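You operate a simulated robot arm through the tools that you are given. There is no shell and no other tool.

The job below is to be done with a simulated two-armed robot. You get a single attempt, and the scene is never put back.

TASK
Seal the cream card's open bearing and put it in the white tray.
Fine: In the green press: cream slider in, lever down and up, slider back out. Where these are worked on the way, their far stop is far enough and under half their travel is too little: cream slider.

Only the result counts: the job must be done as asked and must still hold three seconds after the hand-in. Knocking over, shifting, dropping, spilling or breaking anything else fails it. Lids that push on must go on centred and level and be pressed home; caps that screw on are set level and turned clockwise until they are tight.

THE ROBOT
Two 7-joint arms with fingered hands on one trunk that stands fixed in place. Base frame: the origin is at the foot of the trunk, x ahead of it, y to its left, z up; the work surface is at about z = 800. Lengths are in mm, angles in degrees, forces in N, time in s.
The left shoulder is at [59, 174, 1065], the right one opposite. With the tool pointing down near the work surface each hand reaches from about 320 to 740 mm from the base axis, measured 20 degrees to its own side. Payload 3.8 kg a hand.
Tool frame (each hand has its own): the origin (TCP) lies between the finger pads and is the grasp point; the fingertips stand 26 mm ahead of it; z points along the fingers, y is the line along which they close. The gripper opens to 132 mm. The gripper's body begins 73 mm behind the TCP. The gripper is a hand of 3 fingers: y runs from the thumb to the fingers, the wrist lies at [0, 0, -224] in the tool frame.
Orientation is that of the tool frame in the base frame, as [roll, pitch, yaw] about the fixed x, y, z axes, in that order (R = Rz(yaw) Ry(pitch) Rx(roll)). With the fingers straight down and closing along the base's y, the tool's x points along the base's -x, its y along +y and its z along -z.

THE INTERFACE
- The arms move only by the tool apply_moves. It takes "left_commands", "right_commands" or both (then of equal length, played together; a hand with none holds still); each is a list of rows, each an object of numbers (a shift or turn left out is 0): "tx", "ty", "tz": the shift along the tool's x, y, z in units of 30 mm (1.0 is 30 mm); "ax", "ay", "az": the turn, a rotation vector about the tool's x, y, z in units of 5 degrees (1.0 is 5 degrees). In form: [{"tx": .., "ty": .., "tz": .., "ax": .., "ay": .., "az": ..}, ...]. A call has 1 to 20 rows; each row shifts and turns the commanded pose from where the row before left it, along the tool's axes as they then stand. A call with a number of a shift or a turn outside -1 to 1 is refused whole. A row lasts 0.2 s, in which the tool goes at most 50 mm and 8.6 degrees; a call with a longer step from one row to the next is refused whole. Where a pose cannot be reached the arm comes as near as it can. A force on the tool above 40 N (or 10 N above the force at the start of the call, whichever is more), or a blocked arm, ends the call early, and 0.2 s more pass. In this call time passes only in rows, and 0.2 s behind the last. It gives the time, the measured TCP pose, the force on the tool (base axes), the opening and the grip force at its end, in the units of the frame above (readings bear some noise), with the torque about the TCP (base axes, N m) and any sound that the robot's microphone picked up, and new pictures: "pictures" is both (left out), scene, wrist or none (wrist: the cameras of the hands that moved).
- Cameras (640 x 400 px; columns grow to the right, rows downward): "scene" is now at [181.5, 4.7, 990.8]; the picture's right is [0.07, -1.00, 0.00], its down [-0.01, -0.00, -1.00] and it looks along [1.00, 0.07, -0.01] (base axes); focal length 214 px, centre (320, 200). "left" rides on the left gripper at [-62, 3, -92] in its tool frame; the picture's right is [-0.05, -1.00, 0.00], its down [0.83, -0.04, -0.56] and it looks along [0.55, -0.03, 0.83] (tool axes); focal length 230 px, centre (320, 200). "right" rides on the right gripper at [62, 3, -92] in its tool frame; the picture's right is [-0.05, 1.00, 0.00], its down [-0.83, -0.04, -0.56] and it looks along [-0.55, -0.03, 0.83] (tool axes); focal length 230 px, centre (320, 200). There is no depth. A picture from a camera that has moved, and an enlarged one, comes with that camera's place and axes in the base frame and with its lens. The place of the scene camera against the robot may be out by one fixed shift of up to 18 mm in any direction.
- slide_trunk(by): slides the trunk up (or, below 0, down) by that many mm; the arms and the scene camera ride with it, the base frame stays. It gives what a move gives, with no picture.
- curl_fingers(finger1, finger2, thumb_bend, hand): sets how far each is bent, from 0 (flat) to 1 (curled in); at 0.3 the hand is open as for a grip, at 0.7 the pads meet at the TCP. One left out holds its place. A second passes; each finger stops where it meets its share of the squeeze, and holds until it gets a number again. It is the only way to open and close the hand. It gives what a move gives, with no picture; readings hold the bend of each and the force on the fingers (four entries, about 0 where the hand has none), thumb and palm.
- turn_head(pan, tilt): turns the head with the scene camera to pan (to the left, within 60 degrees either way) and tilt (down, from -29 to 69), counted from straight ahead of the robot. It gives what a move gives, and a new picture of the scene camera.
- zoom(camera, box): a new picture of the part [left, top, right, bottom] of that camera's present view, enlarged. It takes no simulated time.
- sign_off(): hands the job in; it is judged then, once.

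Nothing tells you positions but the pictures and the camera data. Unless the task says otherwise, let go and move clear before handing in.

The tools are called after ">>>" as name(argument=value, ...) on one line, values as JSON. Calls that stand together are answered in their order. apply_moves: Moves the arms, as the interface text tells. Its arguments: {"type":"object","properties":{"left_commands":{"type":"array","items":{"type":"object","properties":{"tx":{"type":"number"},"ty":{"type":"number"},"tz":{"type":"number"},"ax":{"type":"number"},"ay":{"type":"number"},"az":{"type":"number"}}}},"right_commands":{"type":"array","items":{"type":"object","properties":{"tx":{"type":"number"},"ty":{"type":"number"},"tz":{"type":"number"},"ax":{"type":"number"},"ay":{"type":"number"},"az":{"type":"number"}}}},"pictures":{"type":"string","enum":["both","scene","wrist","none"]}},"required":[]} The other tools are called the same way: slide_trunk (by) slides the trunk up or down; curl_fingers (finger1, finger2, thumb_bend, hand) moves the fingers one by one; turn_head (pan, tilt) turns the head that bears the scene camera; zoom (camera, box) takes an enlarged picture of a part of a camera's view; sign_off () hands the job in.

At the start:

```text
time: 0.0
left_tcp_pos: [526.1, 286.7, 1155.9]
left_orientation: [-180.0, 0.0, -180.0]
left_contact_force: [0.4, -0.2, -0.5]
left_wrist_torque: [-0.01, 0.01, 0.02]
left_opening: 131.9
left_grip_force: 0.0
left_shape: jaw
left_bend: [0.3, 0.3, 0.3]
left_finger forces: [0.1, 0.0, 0.0, 0.0, 0.1, 0.1]
right_tcp_pos: [444.8, -169.8, 1125.2]
right_orientation: [180.0, 0.0, 179.8]
right_contact_force: [1.0, -0.5, -0.6]
right_wrist_torque: [-0.03, -0.01, 0.01]
right_opening: 131.8
right_grip_force: 0.1
right_shape: jaw
right_bend: [0.3, 0.3, 0.3]
right_finger forces: [0.0, 0.1, 0.1, 0.1, 0.0, 0.1]
trunk travel left (down, up): [-375.0, 107.0]
head pan, tilt: [3.8, 0.3]
```

scene: 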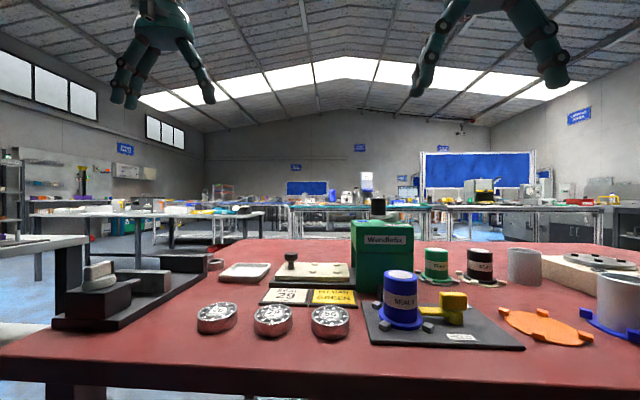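
right: 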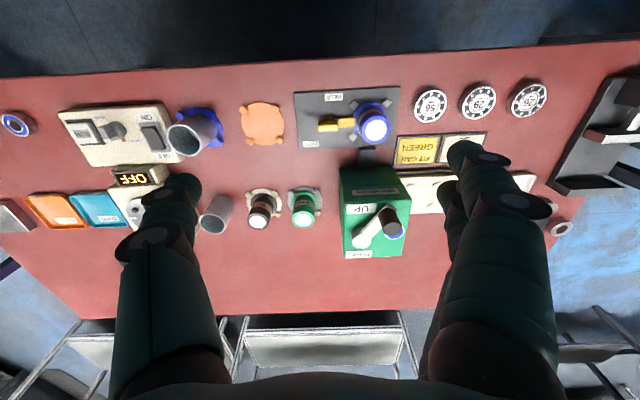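
left: 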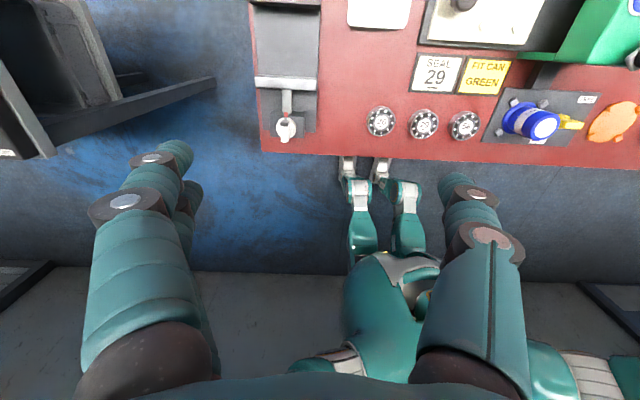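

I see a red bench with a green press, a base with blue can, cards reading "SEAL 29" and "FIT CAN GREEN", three bearings, coloured cards and a white tray. I'll look closer before moving anything.

>>> zoom(camera="right", box=[280, 70, 560, 270])

>>> zoom(camera="right", box=[0, 80, 300, 280])

>>> zoom(camera="scene", box=[180, 190, 420, 350])

>>> zoom(camera="scene", box=[400, 190, 640, 350])

>>> zoom(camera="left", box=[240, 0, 640, 170])

>>> zoom(camera="scene", box=[30, 220, 270, 380])

```text
2.00 times, centred on (420, 170) of right
camera zoom: at [382.4, -168.0, 1218.3], right [0.05, 1.0, 0.0], down [0.83, -0.04, 0.56], along [0.55, -0.03, -0.83], focal length 460 px, centre (120, 260)
```

zoom: 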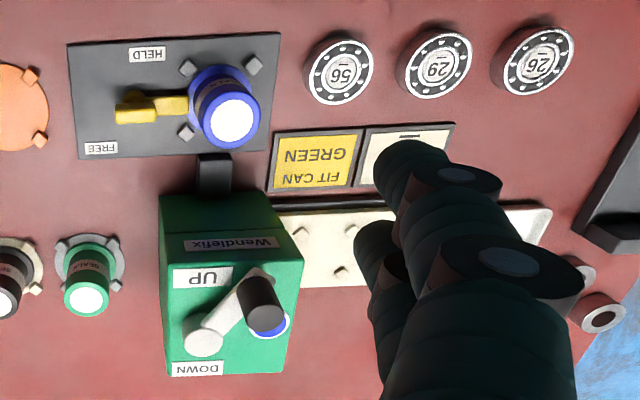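

```text
2.00 times, centred on (150, 180) of right
camera zoom: at [382.4, -168.0, 1218.3], right [0.05, 1.0, 0.0], down [0.83, -0.04, 0.56], along [0.55, -0.03, -0.83], focal length 460 px, centre (660, 240)
```

zoom: 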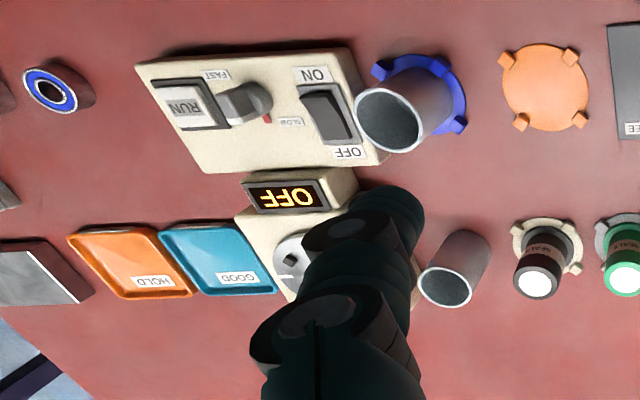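

```text
2.50 times, centred on (300, 270) of scene
camera zoom: at [181.5, 4.7, 990.8], right [0.07, -1.0, 0.0], down [-0.01, 0.0, -1.0], along [1.0, 0.07, -0.01], focal length 536 px, centre (370, 25)
```

zoom: 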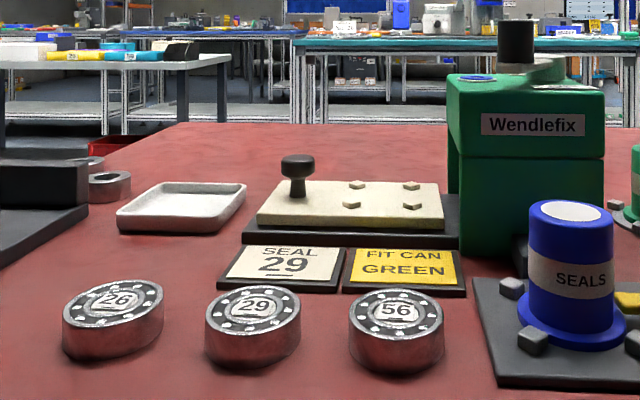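

```text
2.50 times, centred on (520, 270) of scene
camera zoom: at [181.5, 4.7, 990.8], right [0.07, -1.0, 0.0], down [-0.01, 0.0, -1.0], along [1.0, 0.07, -0.01], focal length 536 px, centre (-180, 25)
```

zoom: 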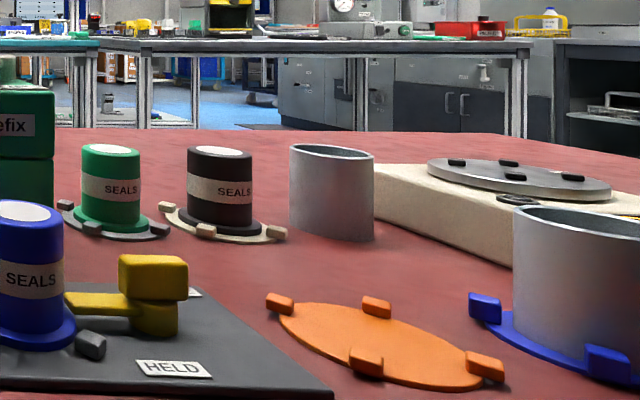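

```text
1.60 times, centred on (440, 85) of left
camera zoom: at [588.3, 290.1, 1250.6], right [0.05, -1.0, 0.0], down [-0.83, -0.04, 0.56], along [-0.55, -0.03, -0.83], focal length 368 px, centre (128, 384)
```

zoom: 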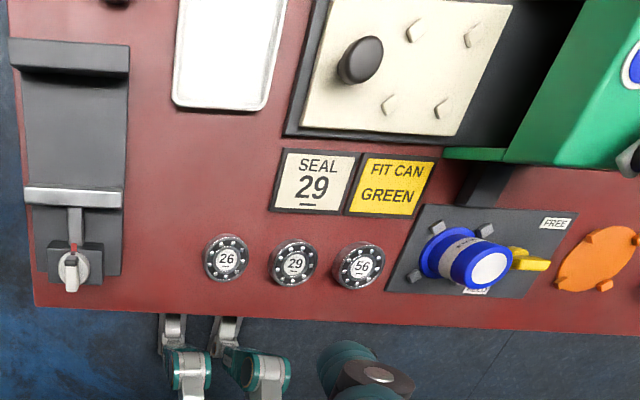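

```text
2.50 times, centred on (150, 300) of scene
camera zoom: at [181.5, 4.7, 990.8], right [0.07, -1.0, 0.0], down [-0.01, 0.0, -1.0], along [1.0, 0.07, -0.01], focal length 536 px, centre (745, -50)
```

zoom: 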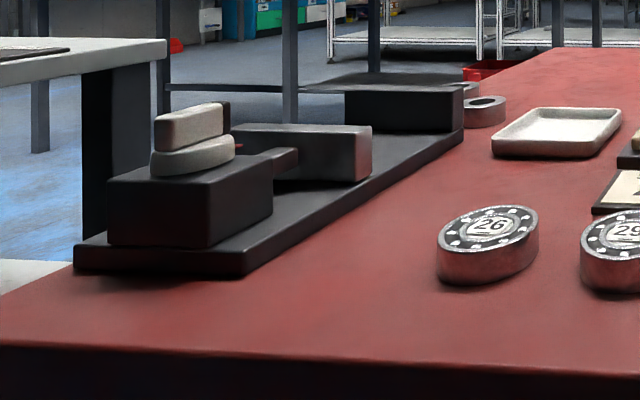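

The cream card says SEAL 29, so the target is the middle bearing of the front row. The green press has a cream slider with a knob and four pegs. I'll tilt the head and take closer looks at the press and the rest.

>>> turn_head(pan=0, tilt=35)

>>> zoom(camera="scene", box=[300, 60, 480, 180])

>>> zoom(camera="scene", box=[180, 60, 360, 180])

>>> zoom(camera="scene", box=[180, 150, 420, 310])

```text
time: 1.0
left_tcp_pos: [525.9, 285.7, 1156.3]
left_orientation: [-180.0, 0.0, -179.9]
left_contact_force: [0.0, 0.7, 0.4]
left_wrist_torque: [0.0, -0.02, 0.0]
left_opening: 131.8
left_grip_force: 0.1
left_shape: jaw
left_bend: [0.3, 0.3, 0.3]
left_finger forces: [0.1, 0.0, 0.0, 0.1, 0.1, 0.0]
right_tcp_pos: [445.6, -171.2, 1126.4]
right_orientation: [-180.0, 0.0, 180.0]
right_contact_force: [-0.3, 0.4, 1.5]
right_wrist_torque: [-0.01, 0.02, 0.0]
right_opening: 131.7
right_grip_force: 0.1
right_shape: jaw
right_bend: [0.3, 0.3, 0.3]
right_finger forces: [0.0, 0.0, 0.0, 0.1, 0.1, 0.0]
trunk travel left (down, up): [-375.0, 107.0]
head pan, tilt: [0.0, 35.0]
camera scene: at [179.6, -1.2, 935.2], right [0.0, -1.0, 0.0], down [-0.57, 0.0, -0.82], along [0.82, 0.0, -0.57], focal length 214 px, centre (320, 200)
```

scene: 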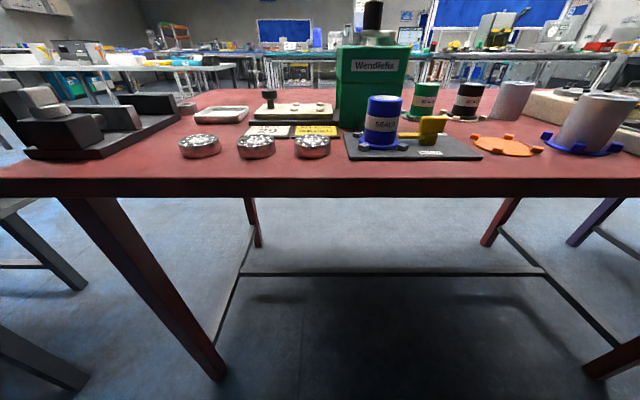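

```text
3.33 times, centred on (390, 120) of scene
camera zoom: at [179.6, -1.2, 935.2], right [0.0, -1.0, 0.0], down [-0.57, 0.0, -0.82], along [0.82, 0.0, -0.57], focal length 715 px, centre (87, 467)
```

zoom: 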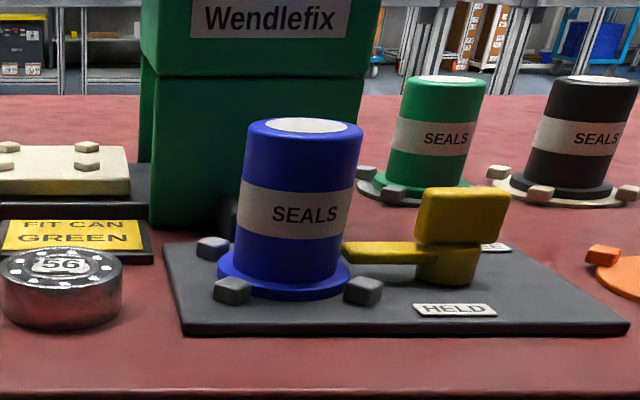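

```text
3.33 times, centred on (270, 120) of scene
camera zoom: at [179.6, -1.2, 935.2], right [0.0, -1.0, 0.0], down [-0.57, 0.0, -0.82], along [0.82, 0.0, -0.57], focal length 715 px, centre (487, 467)
```

zoom: 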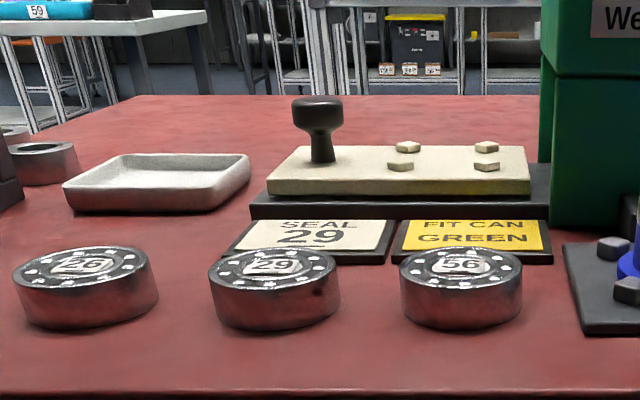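

```text
2.50 times, centred on (300, 230) of scene
camera zoom: at [179.6, -1.2, 935.2], right [0.0, -1.0, 0.0], down [-0.57, 0.0, -0.82], along [0.82, 0.0, -0.57], focal length 536 px, centre (370, 125)
```

zoom: 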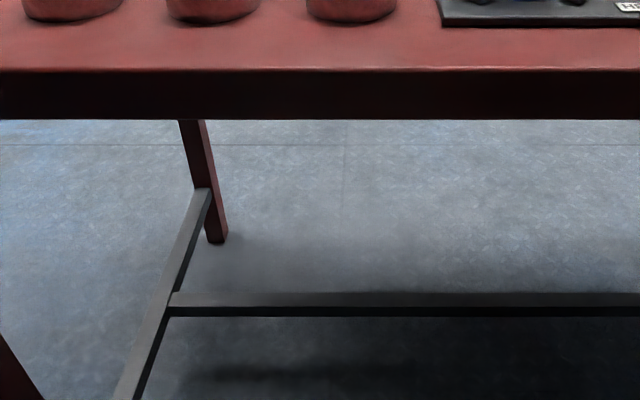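

The scene camera drops low when tilted, so the wrist cameras show more. I'll zoom tightly on the press top, the slider, the can holder and the tray from the wrist cameras.

>>> zoom(camera="right", box=[320, 150, 430, 270])

>>> zoom(camera="left", box=[400, 0, 560, 100])

>>> zoom(camera="left", box=[350, 50, 510, 150])

>>> zoom(camera="right", box=[280, 70, 420, 170])

>>> zoom(camera="right", box=[180, 80, 320, 240])

```text
3.33 times, centred on (375, 210) of right
camera zoom: at [382.4, -168.0, 1218.2], right [0.05, 1.0, 0.0], down [0.83, -0.04, 0.56], along [0.55, -0.03, -0.83], focal length 767 px, centre (137, 167)
```

zoom: 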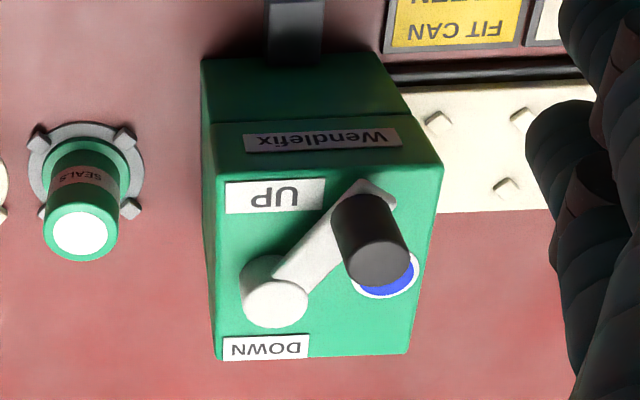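

```text
4.00 times, centred on (480, 50) of left
camera zoom: at [588.3, 290.0, 1250.6], right [0.05, -1.0, 0.0], down [-0.83, -0.04, 0.56], along [-0.55, -0.03, -0.83], focal length 920 px, centre (-320, 800)
```

zoom: 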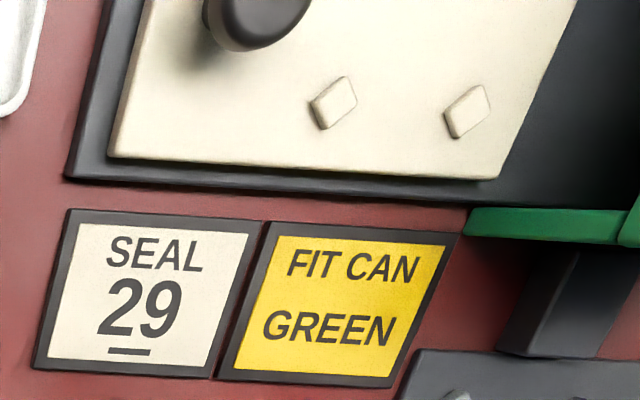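

```text
4.00 times, centred on (430, 100) of left
camera zoom: at [588.3, 290.0, 1250.6], right [0.05, -1.0, 0.0], down [-0.83, -0.04, 0.56], along [-0.55, -0.03, -0.83], focal length 920 px, centre (-120, 600)
```

zoom: 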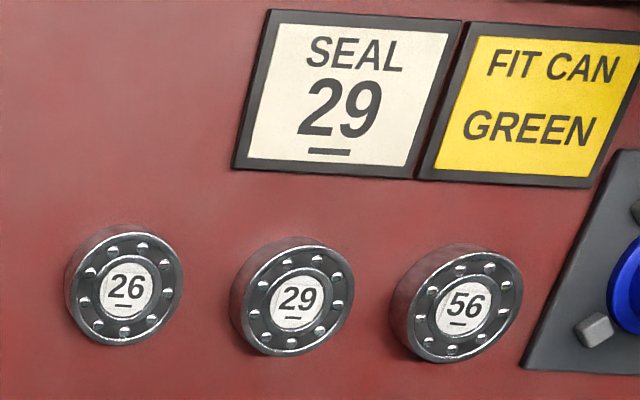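

```text
4.00 times, centred on (350, 120) of right
camera zoom: at [382.4, -168.0, 1218.2], right [0.05, 1.0, 0.0], down [0.83, -0.04, 0.56], along [0.55, -0.03, -0.83], focal length 920 px, centre (200, 520)
```

zoom: 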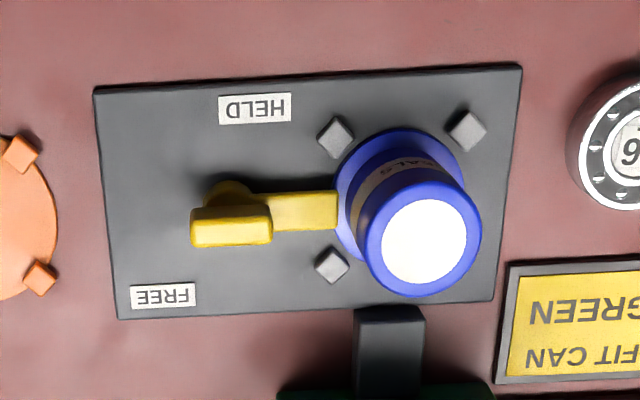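

```text
2.50 times, centred on (250, 160) of right
camera zoom: at [382.4, -168.0, 1218.2], right [0.05, 1.0, 0.0], down [0.83, -0.04, 0.56], along [0.55, -0.03, -0.83], focal length 575 px, centre (495, 300)
```

zoom: 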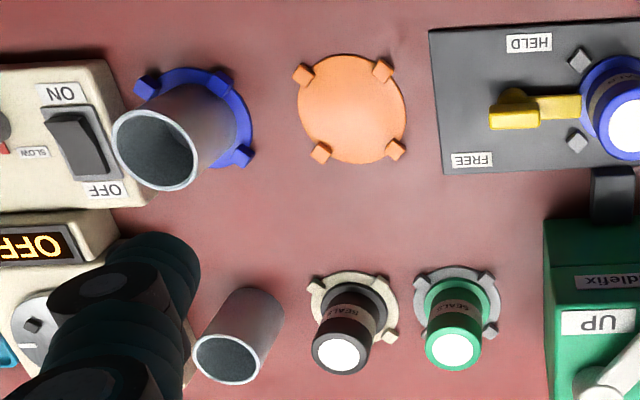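

The press seems to use a blue can already held in its holder. The job asks for nothing at the yellow card or the cans, so I'll leave those alone. Next I'll move the left hand above the slider and tray area to measure positions with its wrist camera.

>>> apply_moves(left_commands=[{"tx": -0.543, "ty": -0.886, "tz": 0.552}, {"tx": -0.543, "ty": -0.886, "tz": 0.552}, {"tx": -0.543, "ty": -0.886, "tz": 0.552}, {"tx": -0.543, "ty": -0.886, "tz": 0.552}, {"tx": -0.543, "ty": -0.886, "tz": 0.552}, {"tx": -0.543, "ty": -0.886, "tz": 0.552}, {"tx": -0.543, "ty": -0.886, "tz": 0.552}], pictures="both")

>>> turn_head(pan=0, tilt=15)

```text
time: 2.6
left_tcp_pos: [638.3, 100.3, 1041.1]
left_orientation: [180.0, 0.0, 180.0]
left_contact_force: [-0.1, 0.5, 0.3]
left_wrist_torque: [0.02, 0.03, 0.06]
left_opening: 131.8
left_grip_force: 0.1
left_shape: jaw
left_bend: [0.3, 0.3, 0.3]
left_finger forces: [0.0, 0.0, 0.0, 0.0, 0.0, 0.0]
right_tcp_pos: [446.2, -170.7, 1126.2]
right_orientation: [179.9, 0.0, 179.9]
right_contact_force: [-1.0, -0.4, -0.4]
right_wrist_torque: [0.01, 0.02, -0.02]
right_opening: 131.9
right_grip_force: 0.0
right_shape: jaw
right_bend: [0.3, 0.3, 0.3]
right_finger forces: [0.0, 0.0, 0.1, 0.1, 0.0, 0.0]
trunk travel left (down, up): [-375.0, 107.0]
head pan, tilt: [0.0, 35.0]
camera scene: at [179.8, -1.7, 935.1], right [0.0, -1.0, 0.0], down [-0.57, 0.0, -0.82], along [0.82, 0.0, -0.57], focal length 214 px, centre (320, 200)
camera left: at [700.5, 105.1, 1135.1], right [0.05, -1.0, 0.0], down [-0.83, -0.04, 0.56], along [-0.55, -0.03, -0.83], focal length 230 px, centre (320, 200)
```

scene: 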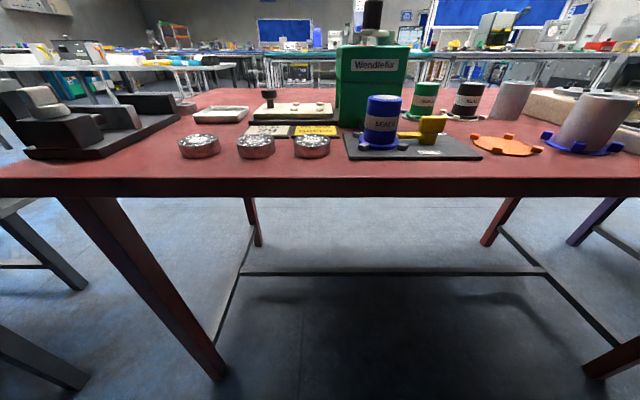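
left: 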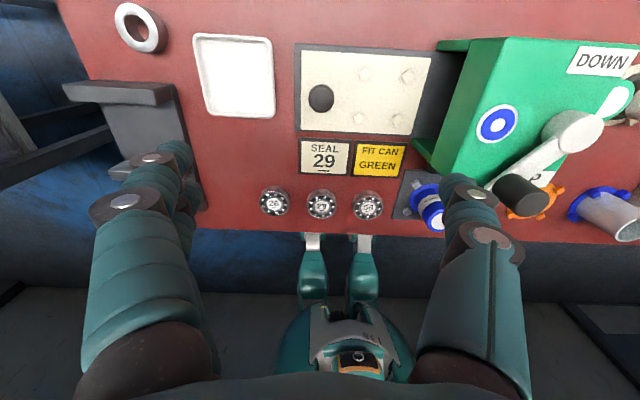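

```text
time: 3.4
left_tcp_pos: [638.3, 101.2, 1042.1]
left_orientation: [-180.0, 0.0, 180.0]
left_contact_force: [0.1, 0.0, -0.1]
left_wrist_torque: [-0.03, -0.01, -0.01]
left_opening: 131.7
left_grip_force: 0.0
left_shape: jaw
left_bend: [0.3, 0.3, 0.3]
left_finger forces: [0.0, 0.0, 0.0, 0.0, 0.0, 0.0]
right_tcp_pos: [446.0, -171.0, 1126.0]
right_orientation: [-179.9, -0.1, 179.9]
right_contact_force: [0.1, 0.5, 0.6]
right_wrist_torque: [0.03, 0.01, 0.0]
right_opening: 131.8
right_grip_force: 0.1
right_shape: jaw
right_bend: [0.3, 0.3, 0.3]
right_finger forces: [0.1, 0.0, 0.0, 0.1, 0.1, 0.1]
trunk travel left (down, up): [-375.0, 107.0]
head pan, tilt: [0.0, 15.0]
camera scene: at [185.0, -1.3, 967.1], right [0.0, -1.0, 0.0], down [-0.26, 0.0, -0.97], along [0.97, 0.0, -0.26], focal length 214 px, centre (320, 200)
```

scene: 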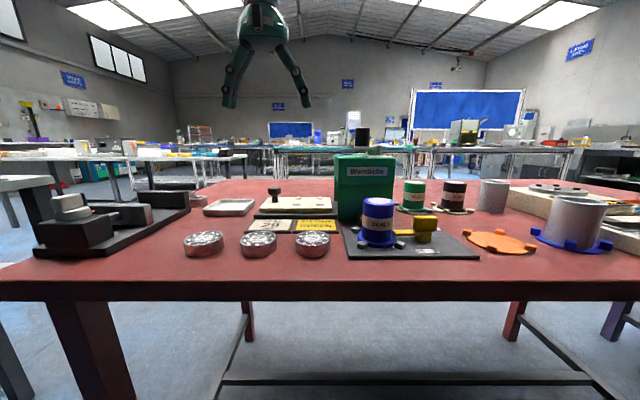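

The left wrist camera now gives a good overhead view of the slider, press, tray and bearings. I'll zoom in for accurate pixel measurements.

>>> zoom(camera="left", box=[280, 30, 440, 130])

>>> zoom(camera="left", box=[240, 130, 400, 230])

>>> zoom(camera="left", box=[440, 30, 640, 230])

>>> zoom(camera="left", box=[100, 0, 300, 130])

```text
4.00 times, centred on (360, 80) of left
camera zoom: at [700.0, 106.0, 1135.4], right [0.05, -1.0, 0.0], down [-0.83, -0.04, 0.56], along [-0.55, -0.03, -0.83], focal length 920 px, centre (160, 680)
```

zoom: 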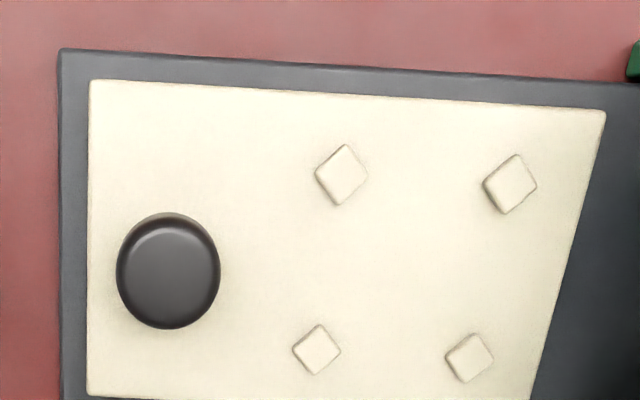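

```text
4.00 times, centred on (320, 180) of left
camera zoom: at [700.0, 106.0, 1135.4], right [0.05, -1.0, 0.0], down [-0.83, -0.04, 0.56], along [-0.55, -0.03, -0.83], focal length 920 px, centre (320, 280)
```

zoom: 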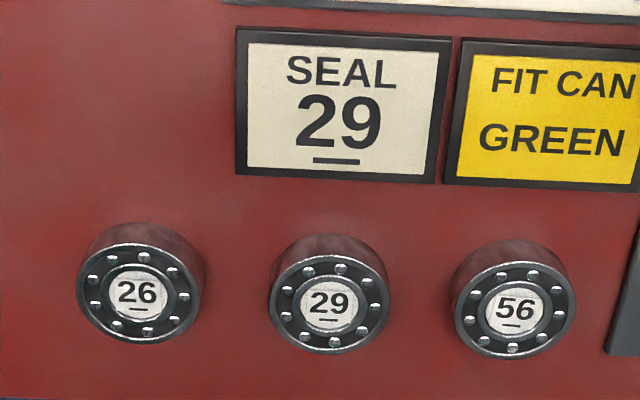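

```text
2.00 times, centred on (540, 130) of left
camera zoom: at [700.0, 106.0, 1135.4], right [0.05, -1.0, 0.0], down [-0.83, -0.04, 0.56], along [-0.55, -0.03, -0.83], focal length 460 px, centre (-120, 340)
```

zoom: 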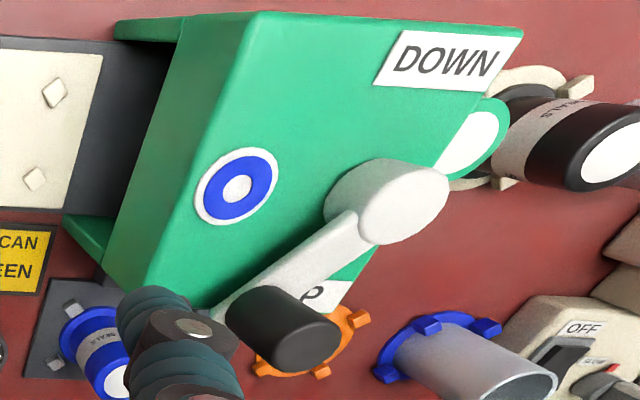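

```text
3.08 times, centred on (200, 65) of left
camera zoom: at [700.0, 106.0, 1135.4], right [0.05, -1.0, 0.0], down [-0.83, -0.04, 0.56], along [-0.55, -0.03, -0.83], focal length 708 px, centre (689, 615)
```

zoom: 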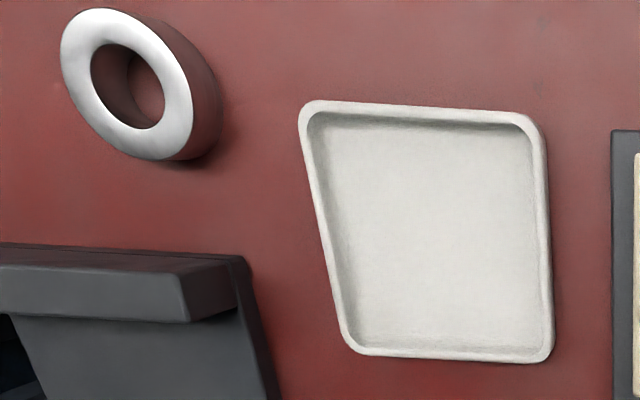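

Triangulating, bearing 29 sits near (475, 91), top at about z 820. The slider nest is centred near (650, 26), the slider knob near (652, 102) and the tray centre near (659, 209). I'll bring the left hand above bearing 29 and yaw it, so the fingers close along x and clear the neighbouring bearings.

>>> apply_moves(left_commands=[{"tx": 0.906, "ty": -0.056, "tz": 0.45}, {"tx": 0.906, "ty": -0.056, "tz": 0.45}, {"tx": 0.906, "ty": -0.056, "tz": 0.45}, {"tx": 0.906, "ty": -0.056, "tz": 0.45}, {"tx": 0.906, "ty": -0.056, "tz": 0.45}, {"tx": 0.906, "ty": -0.056, "tz": 0.45}, {"az": -1}, {"az": -1}, {"az": -1}, {"az": -1}, {"az": -1}, {"az": -1}, {"az": -1}, {"az": -1}, {"az": -1}, {"az": -1}, {"az": -1}, {"az": -1}, {"az": -1}, {"az": -1}], pictures="both")

```text
time: 7.6
left_tcp_pos: [475.3, 89.5, 959.4]
left_orientation: [-180.0, 0.1, -109.9]
left_contact_force: [-0.4, -0.2, 0.5]
left_wrist_torque: [0.01, 0.01, -0.02]
left_opening: 132.0
left_grip_force: 0.0
left_shape: jaw
left_bend: [0.3, 0.3, 0.3]
left_finger forces: [0.0, 0.1, 0.0, 0.0, 0.0, 0.0]
right_tcp_pos: [445.7, -169.9, 1125.4]
right_orientation: [180.0, 0.0, 180.0]
right_contact_force: [-0.3, 0.6, 0.2]
right_wrist_torque: [-0.02, 0.02, 0.0]
right_opening: 131.9
right_grip_force: 0.2
right_shape: jaw
right_bend: [0.3, 0.3, 0.3]
right_finger forces: [0.0, 0.1, 0.0, 0.1, 0.0, 0.0]
trunk travel left (down, up): [-375.0, 107.0]
head pan, tilt: [0.0, 15.0]
camera scene: at [184.9, -1.2, 967.2], right [0.0, -1.0, 0.0], down [-0.26, 0.0, -0.97], along [0.97, 0.0, -0.26], focal length 214 px, centre (320, 200)
camera left: at [495.3, 149.8, 1053.3], right [0.96, -0.29, 0.0], down [-0.24, -0.8, 0.56], along [-0.16, -0.53, -0.83], focal length 230 px, centre (320, 200)
```

scene: 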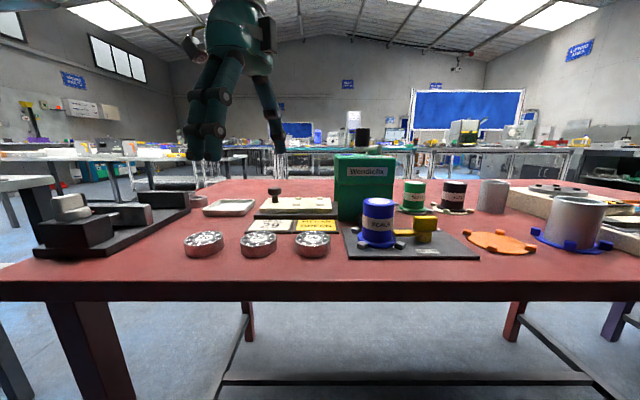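
left: 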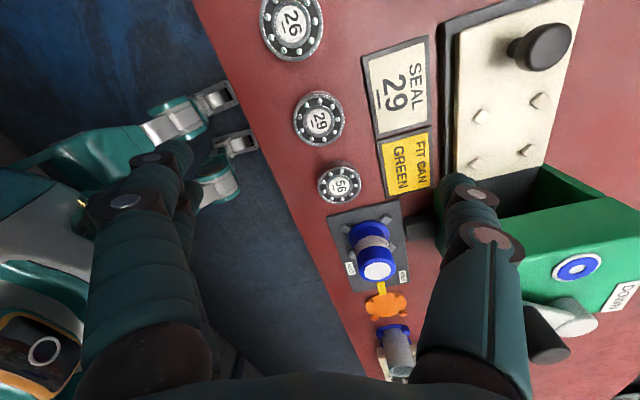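

The yaw works well. I'll finish the turn to 90°, go lower, and pre-close the fingers partway so they clear the card frame.

>>> apply_moves(left_commands=[{"az": -1}, {"az": -1}, {"az": -1}, {"az": -1}, {"tz": 0.8}, {"tz": 0.8}], pictures="none")

>>> curl_fingers(hand="left", finger1=0.46, finger2=0.46, thumb_bend=0.46)

>>> zoom(camera="left", box=[220, 100, 420, 225])

>>> zoom(camera="left", box=[0, 0, 640, 400])

```text
time: 9.0
left_tcp_pos: [476.1, 87.9, 911.1]
left_orientation: [-179.9, 0.1, -90.0]
left_contact_force: [-0.7, 0.3, 0.2]
left_wrist_torque: [-0.02, 0.0, 0.04]
left_opening: 131.9
left_grip_force: 0.1
left_shape: jaw
left_bend: [0.3, 0.3, 0.3]
left_finger forces: [0.0, 0.1, 0.1, 0.0, 0.0, 0.1]
right_tcp_pos: [444.4, -170.7, 1126.1]
right_orientation: [180.0, -0.1, 179.9]
right_contact_force: [-1.2, -0.2, 0.4]
right_wrist_torque: [-0.02, 0.0, 0.02]
right_opening: 131.7
right_grip_force: 0.0
right_shape: jaw
right_bend: [0.3, 0.3, 0.3]
right_finger forces: [0.0, 0.0, 0.0, 0.1, 0.1, 0.0]
trunk travel left (down, up): [-375.0, 107.0]
head pan, tilt: [0.0, 15.0]
```

```text
time: 10.0
left_tcp_pos: [477.2, 87.4, 911.6]
left_orientation: [180.0, 0.0, -90.1]
left_contact_force: [-0.1, 0.1, -0.8]
left_wrist_torque: [0.03, -0.02, 0.01]
left_opening: 82.1
left_grip_force: 0.1
left_shape: fingers
left_bend: [0.46, 0.46, 0.46]
left_finger forces: [0.0, 0.1, 0.1, 0.1, 0.0, 0.0]
right_tcp_pos: [446.2, -170.5, 1126.6]
right_orientation: [179.9, 0.0, 179.9]
right_contact_force: [0.2, -0.6, 0.3]
right_wrist_torque: [0.0, 0.01, -0.01]
right_opening: 131.8
right_grip_force: 0.1
right_shape: jaw
right_bend: [0.3, 0.3, 0.3]
right_finger forces: [0.1, 0.0, 0.1, 0.0, 0.0, 0.0]
trunk travel left (down, up): [-375.0, 107.0]
head pan, tilt: [0.0, 15.0]
```

```text
3.20 times, centred on (320, 162) of left
camera zoom: at [474.4, 151.5, 1005.4], right [1.0, 0.05, 0.0], down [0.04, -0.83, 0.56], along [0.03, -0.55, -0.83], focal length 736 px, centre (320, 320)
```

zoom: 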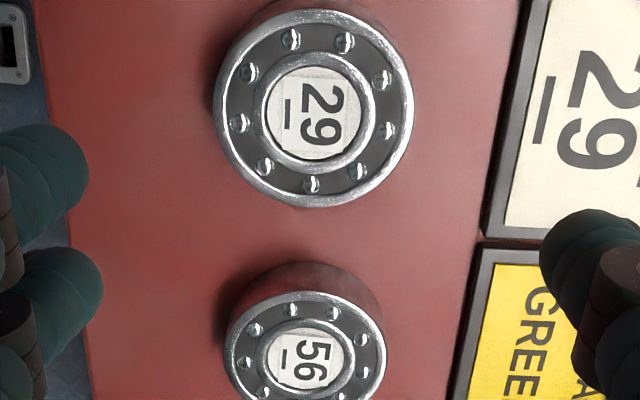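

```text
1.00 times, centred on (320, 200) of left (not enlarged: the box is as wide or as high as the picture)
camera zoom: at [474.4, 151.5, 1005.4], right [1.0, 0.05, 0.0], down [0.04, -0.83, 0.56], along [0.03, -0.55, -0.83], focal length 230 px, centre (320, 200)
```

zoom: 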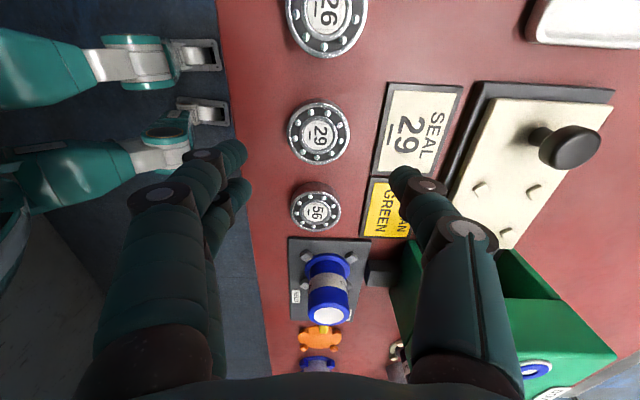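

Bearing 29 is confirmed at about (475.5, 91.4). I'll narrow the fingers to about 72 mm, then lower so the tips sit about 9 mm above the table and grip only the upper part of the bearing, which will clear the nest pegs later.

>>> curl_fingers(hand="left", finger1=0.49, finger2=0.49, thumb_bend=0.49)

>>> apply_moves(left_commands=[{"tx": -0.07, "tz": 0.4}, {"tz": 0.4}, {"tz": 0.4}, {"tz": 0.4}], pictures="both")

```text
time: 11.0
left_tcp_pos: [476.6, 88.4, 911.1]
left_orientation: [-180.0, 0.0, -89.9]
left_contact_force: [-0.5, 0.5, -0.5]
left_wrist_torque: [-0.01, 0.01, 0.0]
left_opening: 71.8
left_grip_force: 0.1
left_shape: fingers
left_bend: [0.49, 0.49, 0.49]
left_finger forces: [0.0, 0.0, 0.0, 0.0, 0.1, 0.1]
right_tcp_pos: [444.6, -170.2, 1125.9]
right_orientation: [-179.9, 0.0, 179.9]
right_contact_force: [-0.2, -0.3, -0.3]
right_wrist_torque: [0.02, 0.04, 0.01]
right_opening: 131.8
right_grip_force: 0.0
right_shape: jaw
right_bend: [0.3, 0.3, 0.3]
right_finger forces: [0.0, 0.0, 0.0, 0.0, 0.0, 0.1]
trunk travel left (down, up): [-375.0, 107.0]
head pan, tilt: [0.0, 15.0]
```

```text
time: 12.0
left_tcp_pos: [475.7, 91.4, 861.8]
left_orientation: [-179.9, 0.0, -89.9]
left_contact_force: [-0.5, 0.5, 0.3]
left_wrist_torque: [-0.01, -0.01, 0.03]
left_opening: 71.6
left_grip_force: 0.0
left_shape: fingers
left_bend: [0.49, 0.49, 0.49]
left_finger forces: [0.1, 0.0, 0.0, 0.0, 0.1, 0.0]
right_tcp_pos: [444.9, -171.3, 1127.2]
right_orientation: [180.0, -0.1, 179.9]
right_contact_force: [-0.8, -0.2, -0.5]
right_wrist_torque: [0.0, 0.01, -0.01]
right_opening: 132.2
right_grip_force: 0.0
right_shape: jaw
right_bend: [0.3, 0.3, 0.3]
right_finger forces: [0.0, 0.0, 0.0, 0.1, 0.1, 0.0]
trunk travel left (down, up): [-375.0, 107.0]
head pan, tilt: [0.0, 15.0]
camera scene: at [185.0, -1.2, 967.1], right [0.0, -1.0, 0.0], down [-0.26, 0.0, -0.97], along [0.97, 0.0, -0.26], focal length 214 px, centre (320, 200)
camera left: at [473.7, 153.1, 956.7], right [1.0, 0.05, 0.0], down [0.04, -0.83, 0.56], along [0.03, -0.56, -0.83], focal length 230 px, centre (320, 200)
```

scene: 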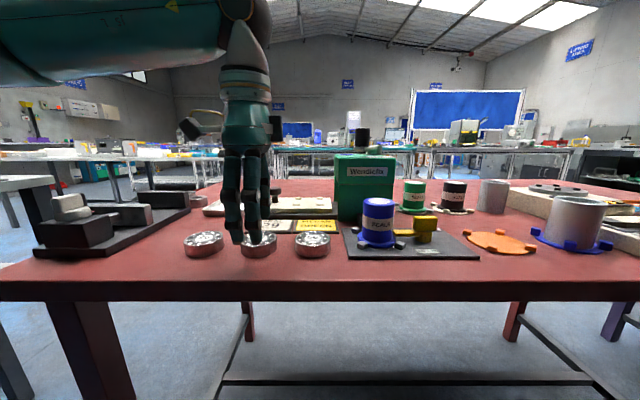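
left: 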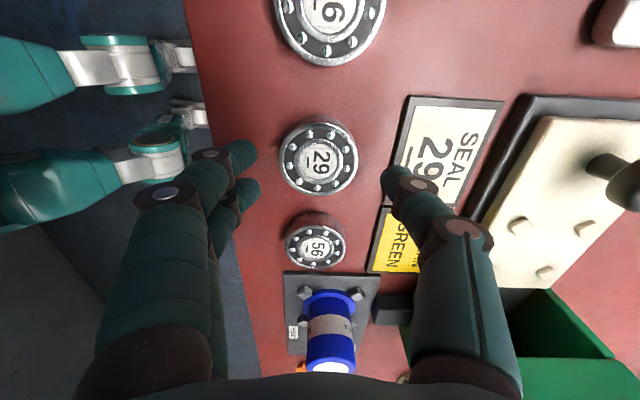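

The hand is well centred over bearing 29. I'll lower the last 27 mm and close gently.

>>> apply_moves(left_commands=[{"tx": -0.03, "tz": 0.3}, {"tz": 0.3}, {"tz": 0.3}], pictures="wrist")

>>> zoom(camera="scene", box=[200, 180, 320, 260])

```text
time: 12.8
left_tcp_pos: [475.8, 91.4, 835.6]
left_orientation: [-180.0, -0.1, -90.1]
left_contact_force: [0.7, 0.0, 0.1]
left_wrist_torque: [0.03, -0.02, -0.01]
left_opening: 71.7
left_grip_force: 0.1
left_shape: fingers
left_bend: [0.49, 0.49, 0.49]
left_finger forces: [0.0, 0.0, 0.0, 0.1, 0.0, 0.1]
right_tcp_pos: [445.3, -170.7, 1125.9]
right_orientation: [-179.9, -0.1, 179.9]
right_contact_force: [0.0, 1.1, 0.0]
right_wrist_torque: [0.0, 0.03, 0.02]
right_opening: 132.0
right_grip_force: 0.2
right_shape: jaw
right_bend: [0.3, 0.3, 0.3]
right_finger forces: [0.0, 0.0, 0.0, 0.1, 0.0, 0.0]
trunk travel left (down, up): [-375.0, 107.0]
head pan, tilt: [0.0, 15.0]
camera left: at [473.8, 154.4, 930.5], right [1.0, 0.05, 0.0], down [0.04, -0.83, 0.56], along [0.03, -0.56, -0.83], focal length 230 px, centre (320, 200)
```

left: 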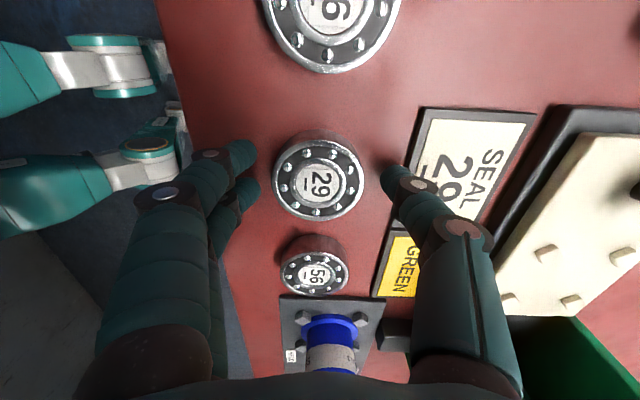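

```text
5.00 times, centred on (260, 220) of scene
camera zoom: at [185.0, -1.2, 967.1], right [0.0, -1.0, 0.0], down [-0.26, 0.0, -0.97], along [0.97, 0.0, -0.26], focal length 1072 px, centre (620, 100)
```

zoom: 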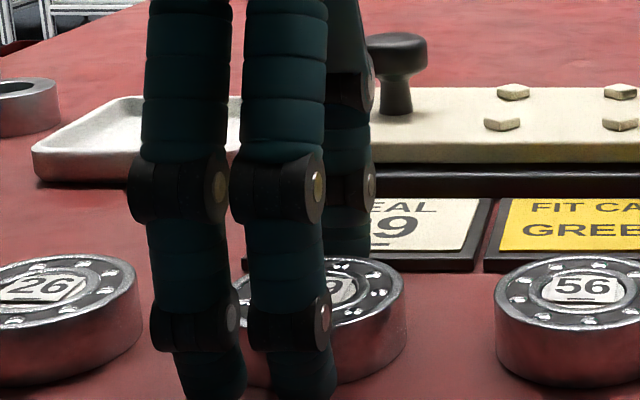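

Positions look right, with the fingers either side of bearing 29. Closing now.

>>> curl_fingers(hand="left", finger1=0.6, finger2=0.6, thumb_bend=0.6)

>>> zoom(camera="left", box=[200, 100, 440, 250])

>>> zoom(camera="scene", box=[200, 180, 320, 260])

```text
time: 13.8
left_tcp_pos: [475.0, 92.2, 835.8]
left_orientation: [-179.9, 0.0, -90.1]
left_contact_force: [-0.2, -1.2, -0.3]
left_wrist_torque: [0.03, 0.0, 0.01]
left_opening: 47.6
left_grip_force: 5.5
left_shape: fingers
left_bend: [0.57, 0.56, 0.57]
left_finger forces: [2.3, 3.1, 0.0, 0.0, 5.4, 0.1]
right_tcp_pos: [445.3, -169.8, 1125.1]
right_orientation: [-180.0, -0.1, 179.9]
right_contact_force: [0.2, 0.1, 0.2]
right_wrist_torque: [-0.05, 0.0, -0.03]
right_opening: 132.0
right_grip_force: 0.1
right_shape: jaw
right_bend: [0.3, 0.3, 0.3]
right_finger forces: [0.0, 0.0, 0.1, 0.0, 0.0, 0.0]
trunk travel left (down, up): [-375.0, 107.0]
head pan, tilt: [0.0, 15.0]
```

```text
2.67 times, centred on (320, 175) of left
camera zoom: at [473.7, 154.3, 930.5], right [1.0, 0.05, 0.0], down [0.04, -0.83, 0.56], along [0.03, -0.55, -0.83], focal length 614 px, centre (320, 267)
```

zoom: 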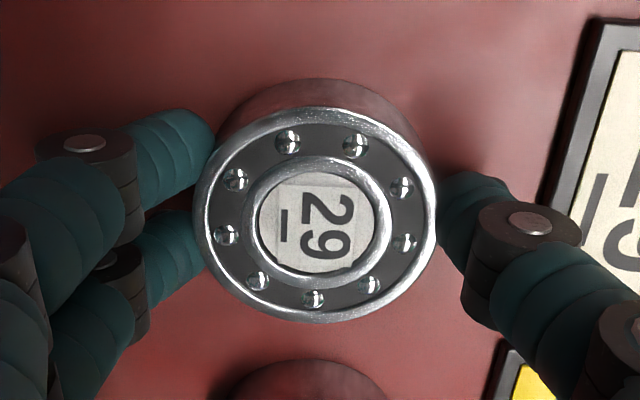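

```text
5.00 times, centred on (260, 220) of scene
camera zoom: at [185.0, -1.2, 967.1], right [0.0, -1.0, 0.0], down [-0.26, 0.0, -0.97], along [0.97, 0.0, -0.26], focal length 1072 px, centre (620, 100)
```

zoom: 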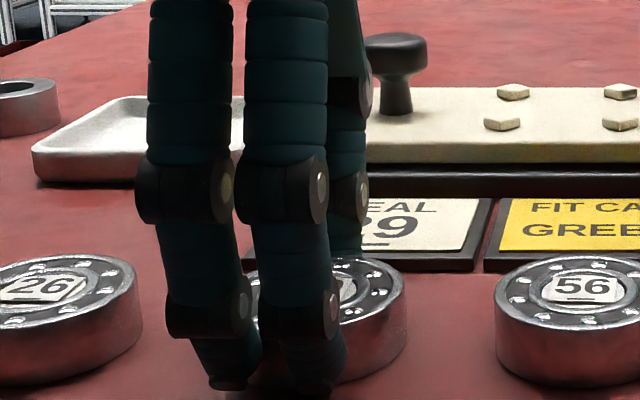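

All three digits touch the bearing. I'll firm the grip a little and lift slightly to test it.

>>> curl_fingers(hand="left", finger1=0.7, finger2=0.7, thumb_bend=0.7)

>>> apply_moves(left_commands=[{"tz": -0.3}, {"tz": -0.3}, {"tz": -0.4}], pictures="both")

```text
time: 14.8
left_tcp_pos: [476.0, 92.4, 836.1]
left_orientation: [180.0, -0.1, -90.0]
left_contact_force: [-0.9, -0.1, 0.7]
left_wrist_torque: [-0.02, -0.02, -0.02]
left_opening: 45.2
left_grip_force: 18.1
left_shape: fingers
left_bend: [0.59, 0.57, 0.61]
left_finger forces: [8.4, 9.9, 0.1, 0.0, 18.2, 0.1]
right_tcp_pos: [444.8, -170.2, 1125.2]
right_orientation: [180.0, 0.1, 179.9]
right_contact_force: [0.3, -0.4, 0.7]
right_wrist_torque: [0.0, 0.01, 0.02]
right_opening: 131.8
right_grip_force: 0.1
right_shape: jaw
right_bend: [0.3, 0.3, 0.3]
right_finger forces: [0.0, 0.1, 0.0, 0.0, 0.1, 0.0]
trunk travel left (down, up): [-375.0, 107.0]
head pan, tilt: [0.0, 15.0]
```

```text
time: 15.6
left_tcp_pos: [476.2, 92.0, 866.7]
left_orientation: [180.0, 0.0, -90.0]
left_contact_force: [0.2, -0.1, -2.0]
left_wrist_torque: [-0.01, 0.0, -0.03]
left_opening: 45.3
left_grip_force: 18.3
left_shape: fingers
left_bend: [0.59, 0.57, 0.61]
left_finger forces: [8.5, 10.0, 0.0, 0.0, 18.1, 0.0]
right_tcp_pos: [445.7, -170.2, 1125.3]
right_orientation: [180.0, 0.0, 179.9]
right_contact_force: [0.1, 0.7, -0.5]
right_wrist_torque: [0.0, -0.01, 0.02]
right_opening: 132.0
right_grip_force: 0.2
right_shape: jaw
right_bend: [0.3, 0.3, 0.3]
right_finger forces: [0.0, 0.1, 0.1, 0.0, 0.0, 0.1]
trunk travel left (down, up): [-375.0, 107.0]
head pan, tilt: [0.0, 15.0]
camera scene: at [184.9, -1.3, 967.2], right [0.0, -1.0, 0.0], down [-0.26, 0.0, -0.97], along [0.97, 0.0, -0.26], focal length 214 px, centre (320, 200)
camera left: at [473.9, 154.3, 961.0], right [1.0, 0.05, 0.0], down [0.04, -0.83, 0.56], along [0.03, -0.55, -0.83], focal length 230 px, centre (320, 200)
```

scene: 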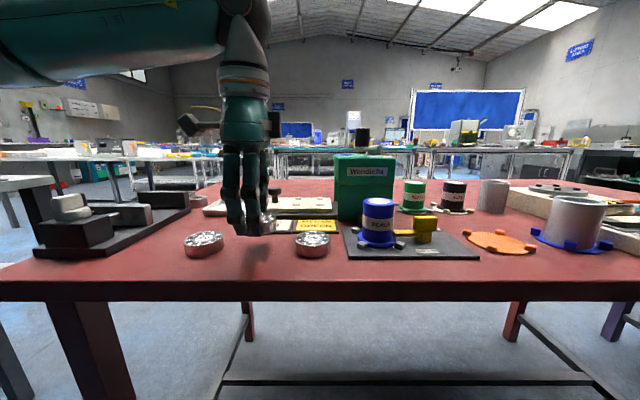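
left: 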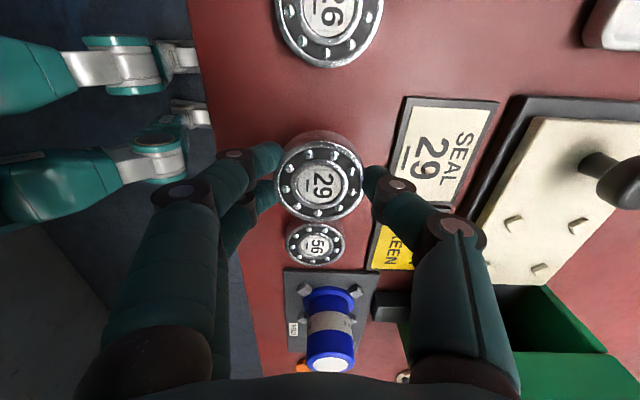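

The bearing is held firmly and lifted cleanly. I'll raise it and carry it above the slider nest.

>>> apply_moves(left_commands=[{"tz": -0.6}, {"tz": -0.6}, {"ty": -0.826, "tx": 0.31}, {"ty": -0.826, "tx": 0.31}, {"ty": -0.826, "tx": 0.31}, {"ty": -0.826, "tx": 0.31}, {"ty": -0.826, "tx": 0.31}, {"ty": -0.826, "tx": 0.31}, {"ty": -0.826, "tx": 0.31}], pictures="both")

>>> zoom(camera="left", box=[220, 100, 420, 225])

>>> zoom(camera="scene", box=[230, 150, 410, 240])

```text
time: 17.6
left_tcp_pos: [649.9, 25.4, 901.9]
left_orientation: [180.0, 0.0, -90.1]
left_contact_force: [0.8, 0.1, -1.9]
left_wrist_torque: [0.02, 0.02, 0.0]
left_opening: 44.7
left_grip_force: 19.1
left_shape: fingers
left_bend: [0.59, 0.58, 0.61]
left_finger forces: [8.5, 10.0, 0.0, 0.1, 18.2, 0.0]
right_tcp_pos: [446.3, -171.3, 1126.2]
right_orientation: [179.9, 0.1, 179.9]
right_contact_force: [0.5, 0.1, 0.7]
right_wrist_torque: [-0.01, 0.02, 0.02]
right_opening: 131.7
right_grip_force: 0.1
right_shape: jaw
right_bend: [0.3, 0.3, 0.3]
right_finger forces: [0.0, 0.0, 0.1, 0.0, 0.1, 0.1]
trunk travel left (down, up): [-375.0, 107.0]
head pan, tilt: [0.0, 15.0]
camera scene: at [185.1, -1.7, 967.1], right [0.0, -1.0, 0.0], down [-0.26, 0.0, -0.97], along [0.97, 0.0, -0.26], focal length 214 px, centre (320, 200)
camera left: at [647.7, 88.7, 996.0], right [1.0, 0.05, 0.0], down [0.04, -0.83, 0.55], along [0.03, -0.55, -0.83], focal length 230 px, centre (320, 200)
```

scene: 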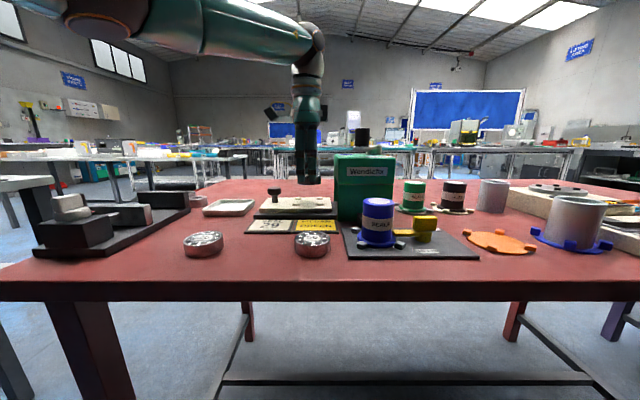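
left: 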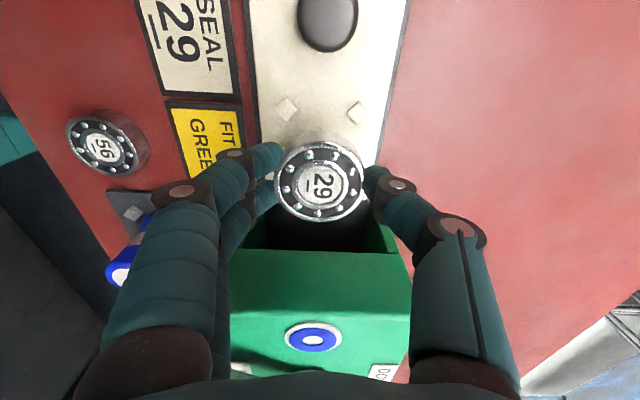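

```text
3.20 times, centred on (320, 162) of left
camera zoom: at [647.7, 88.7, 996.0], right [1.0, 0.05, 0.0], down [0.04, -0.83, 0.55], along [0.03, -0.55, -0.83], focal length 736 px, centre (320, 320)
```

zoom: 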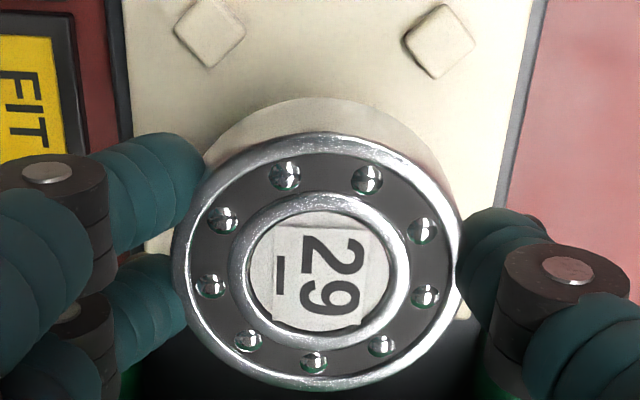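

```text
3.56 times, centred on (320, 195) of scene
camera zoom: at [185.1, -1.7, 967.1], right [0.0, -1.0, 0.0], down [-0.26, 0.0, -0.97], along [0.97, 0.0, -0.26], focal length 763 px, centre (320, 218)
```

zoom: 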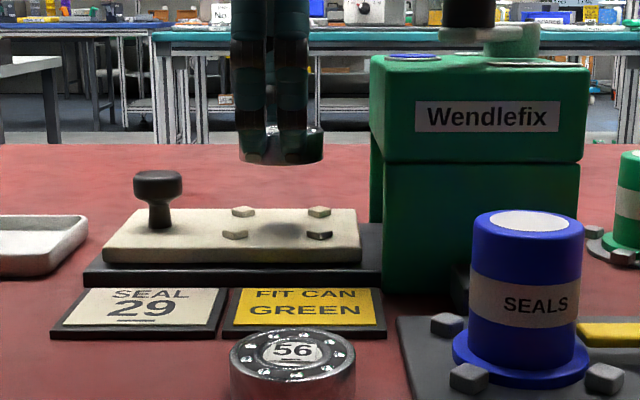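

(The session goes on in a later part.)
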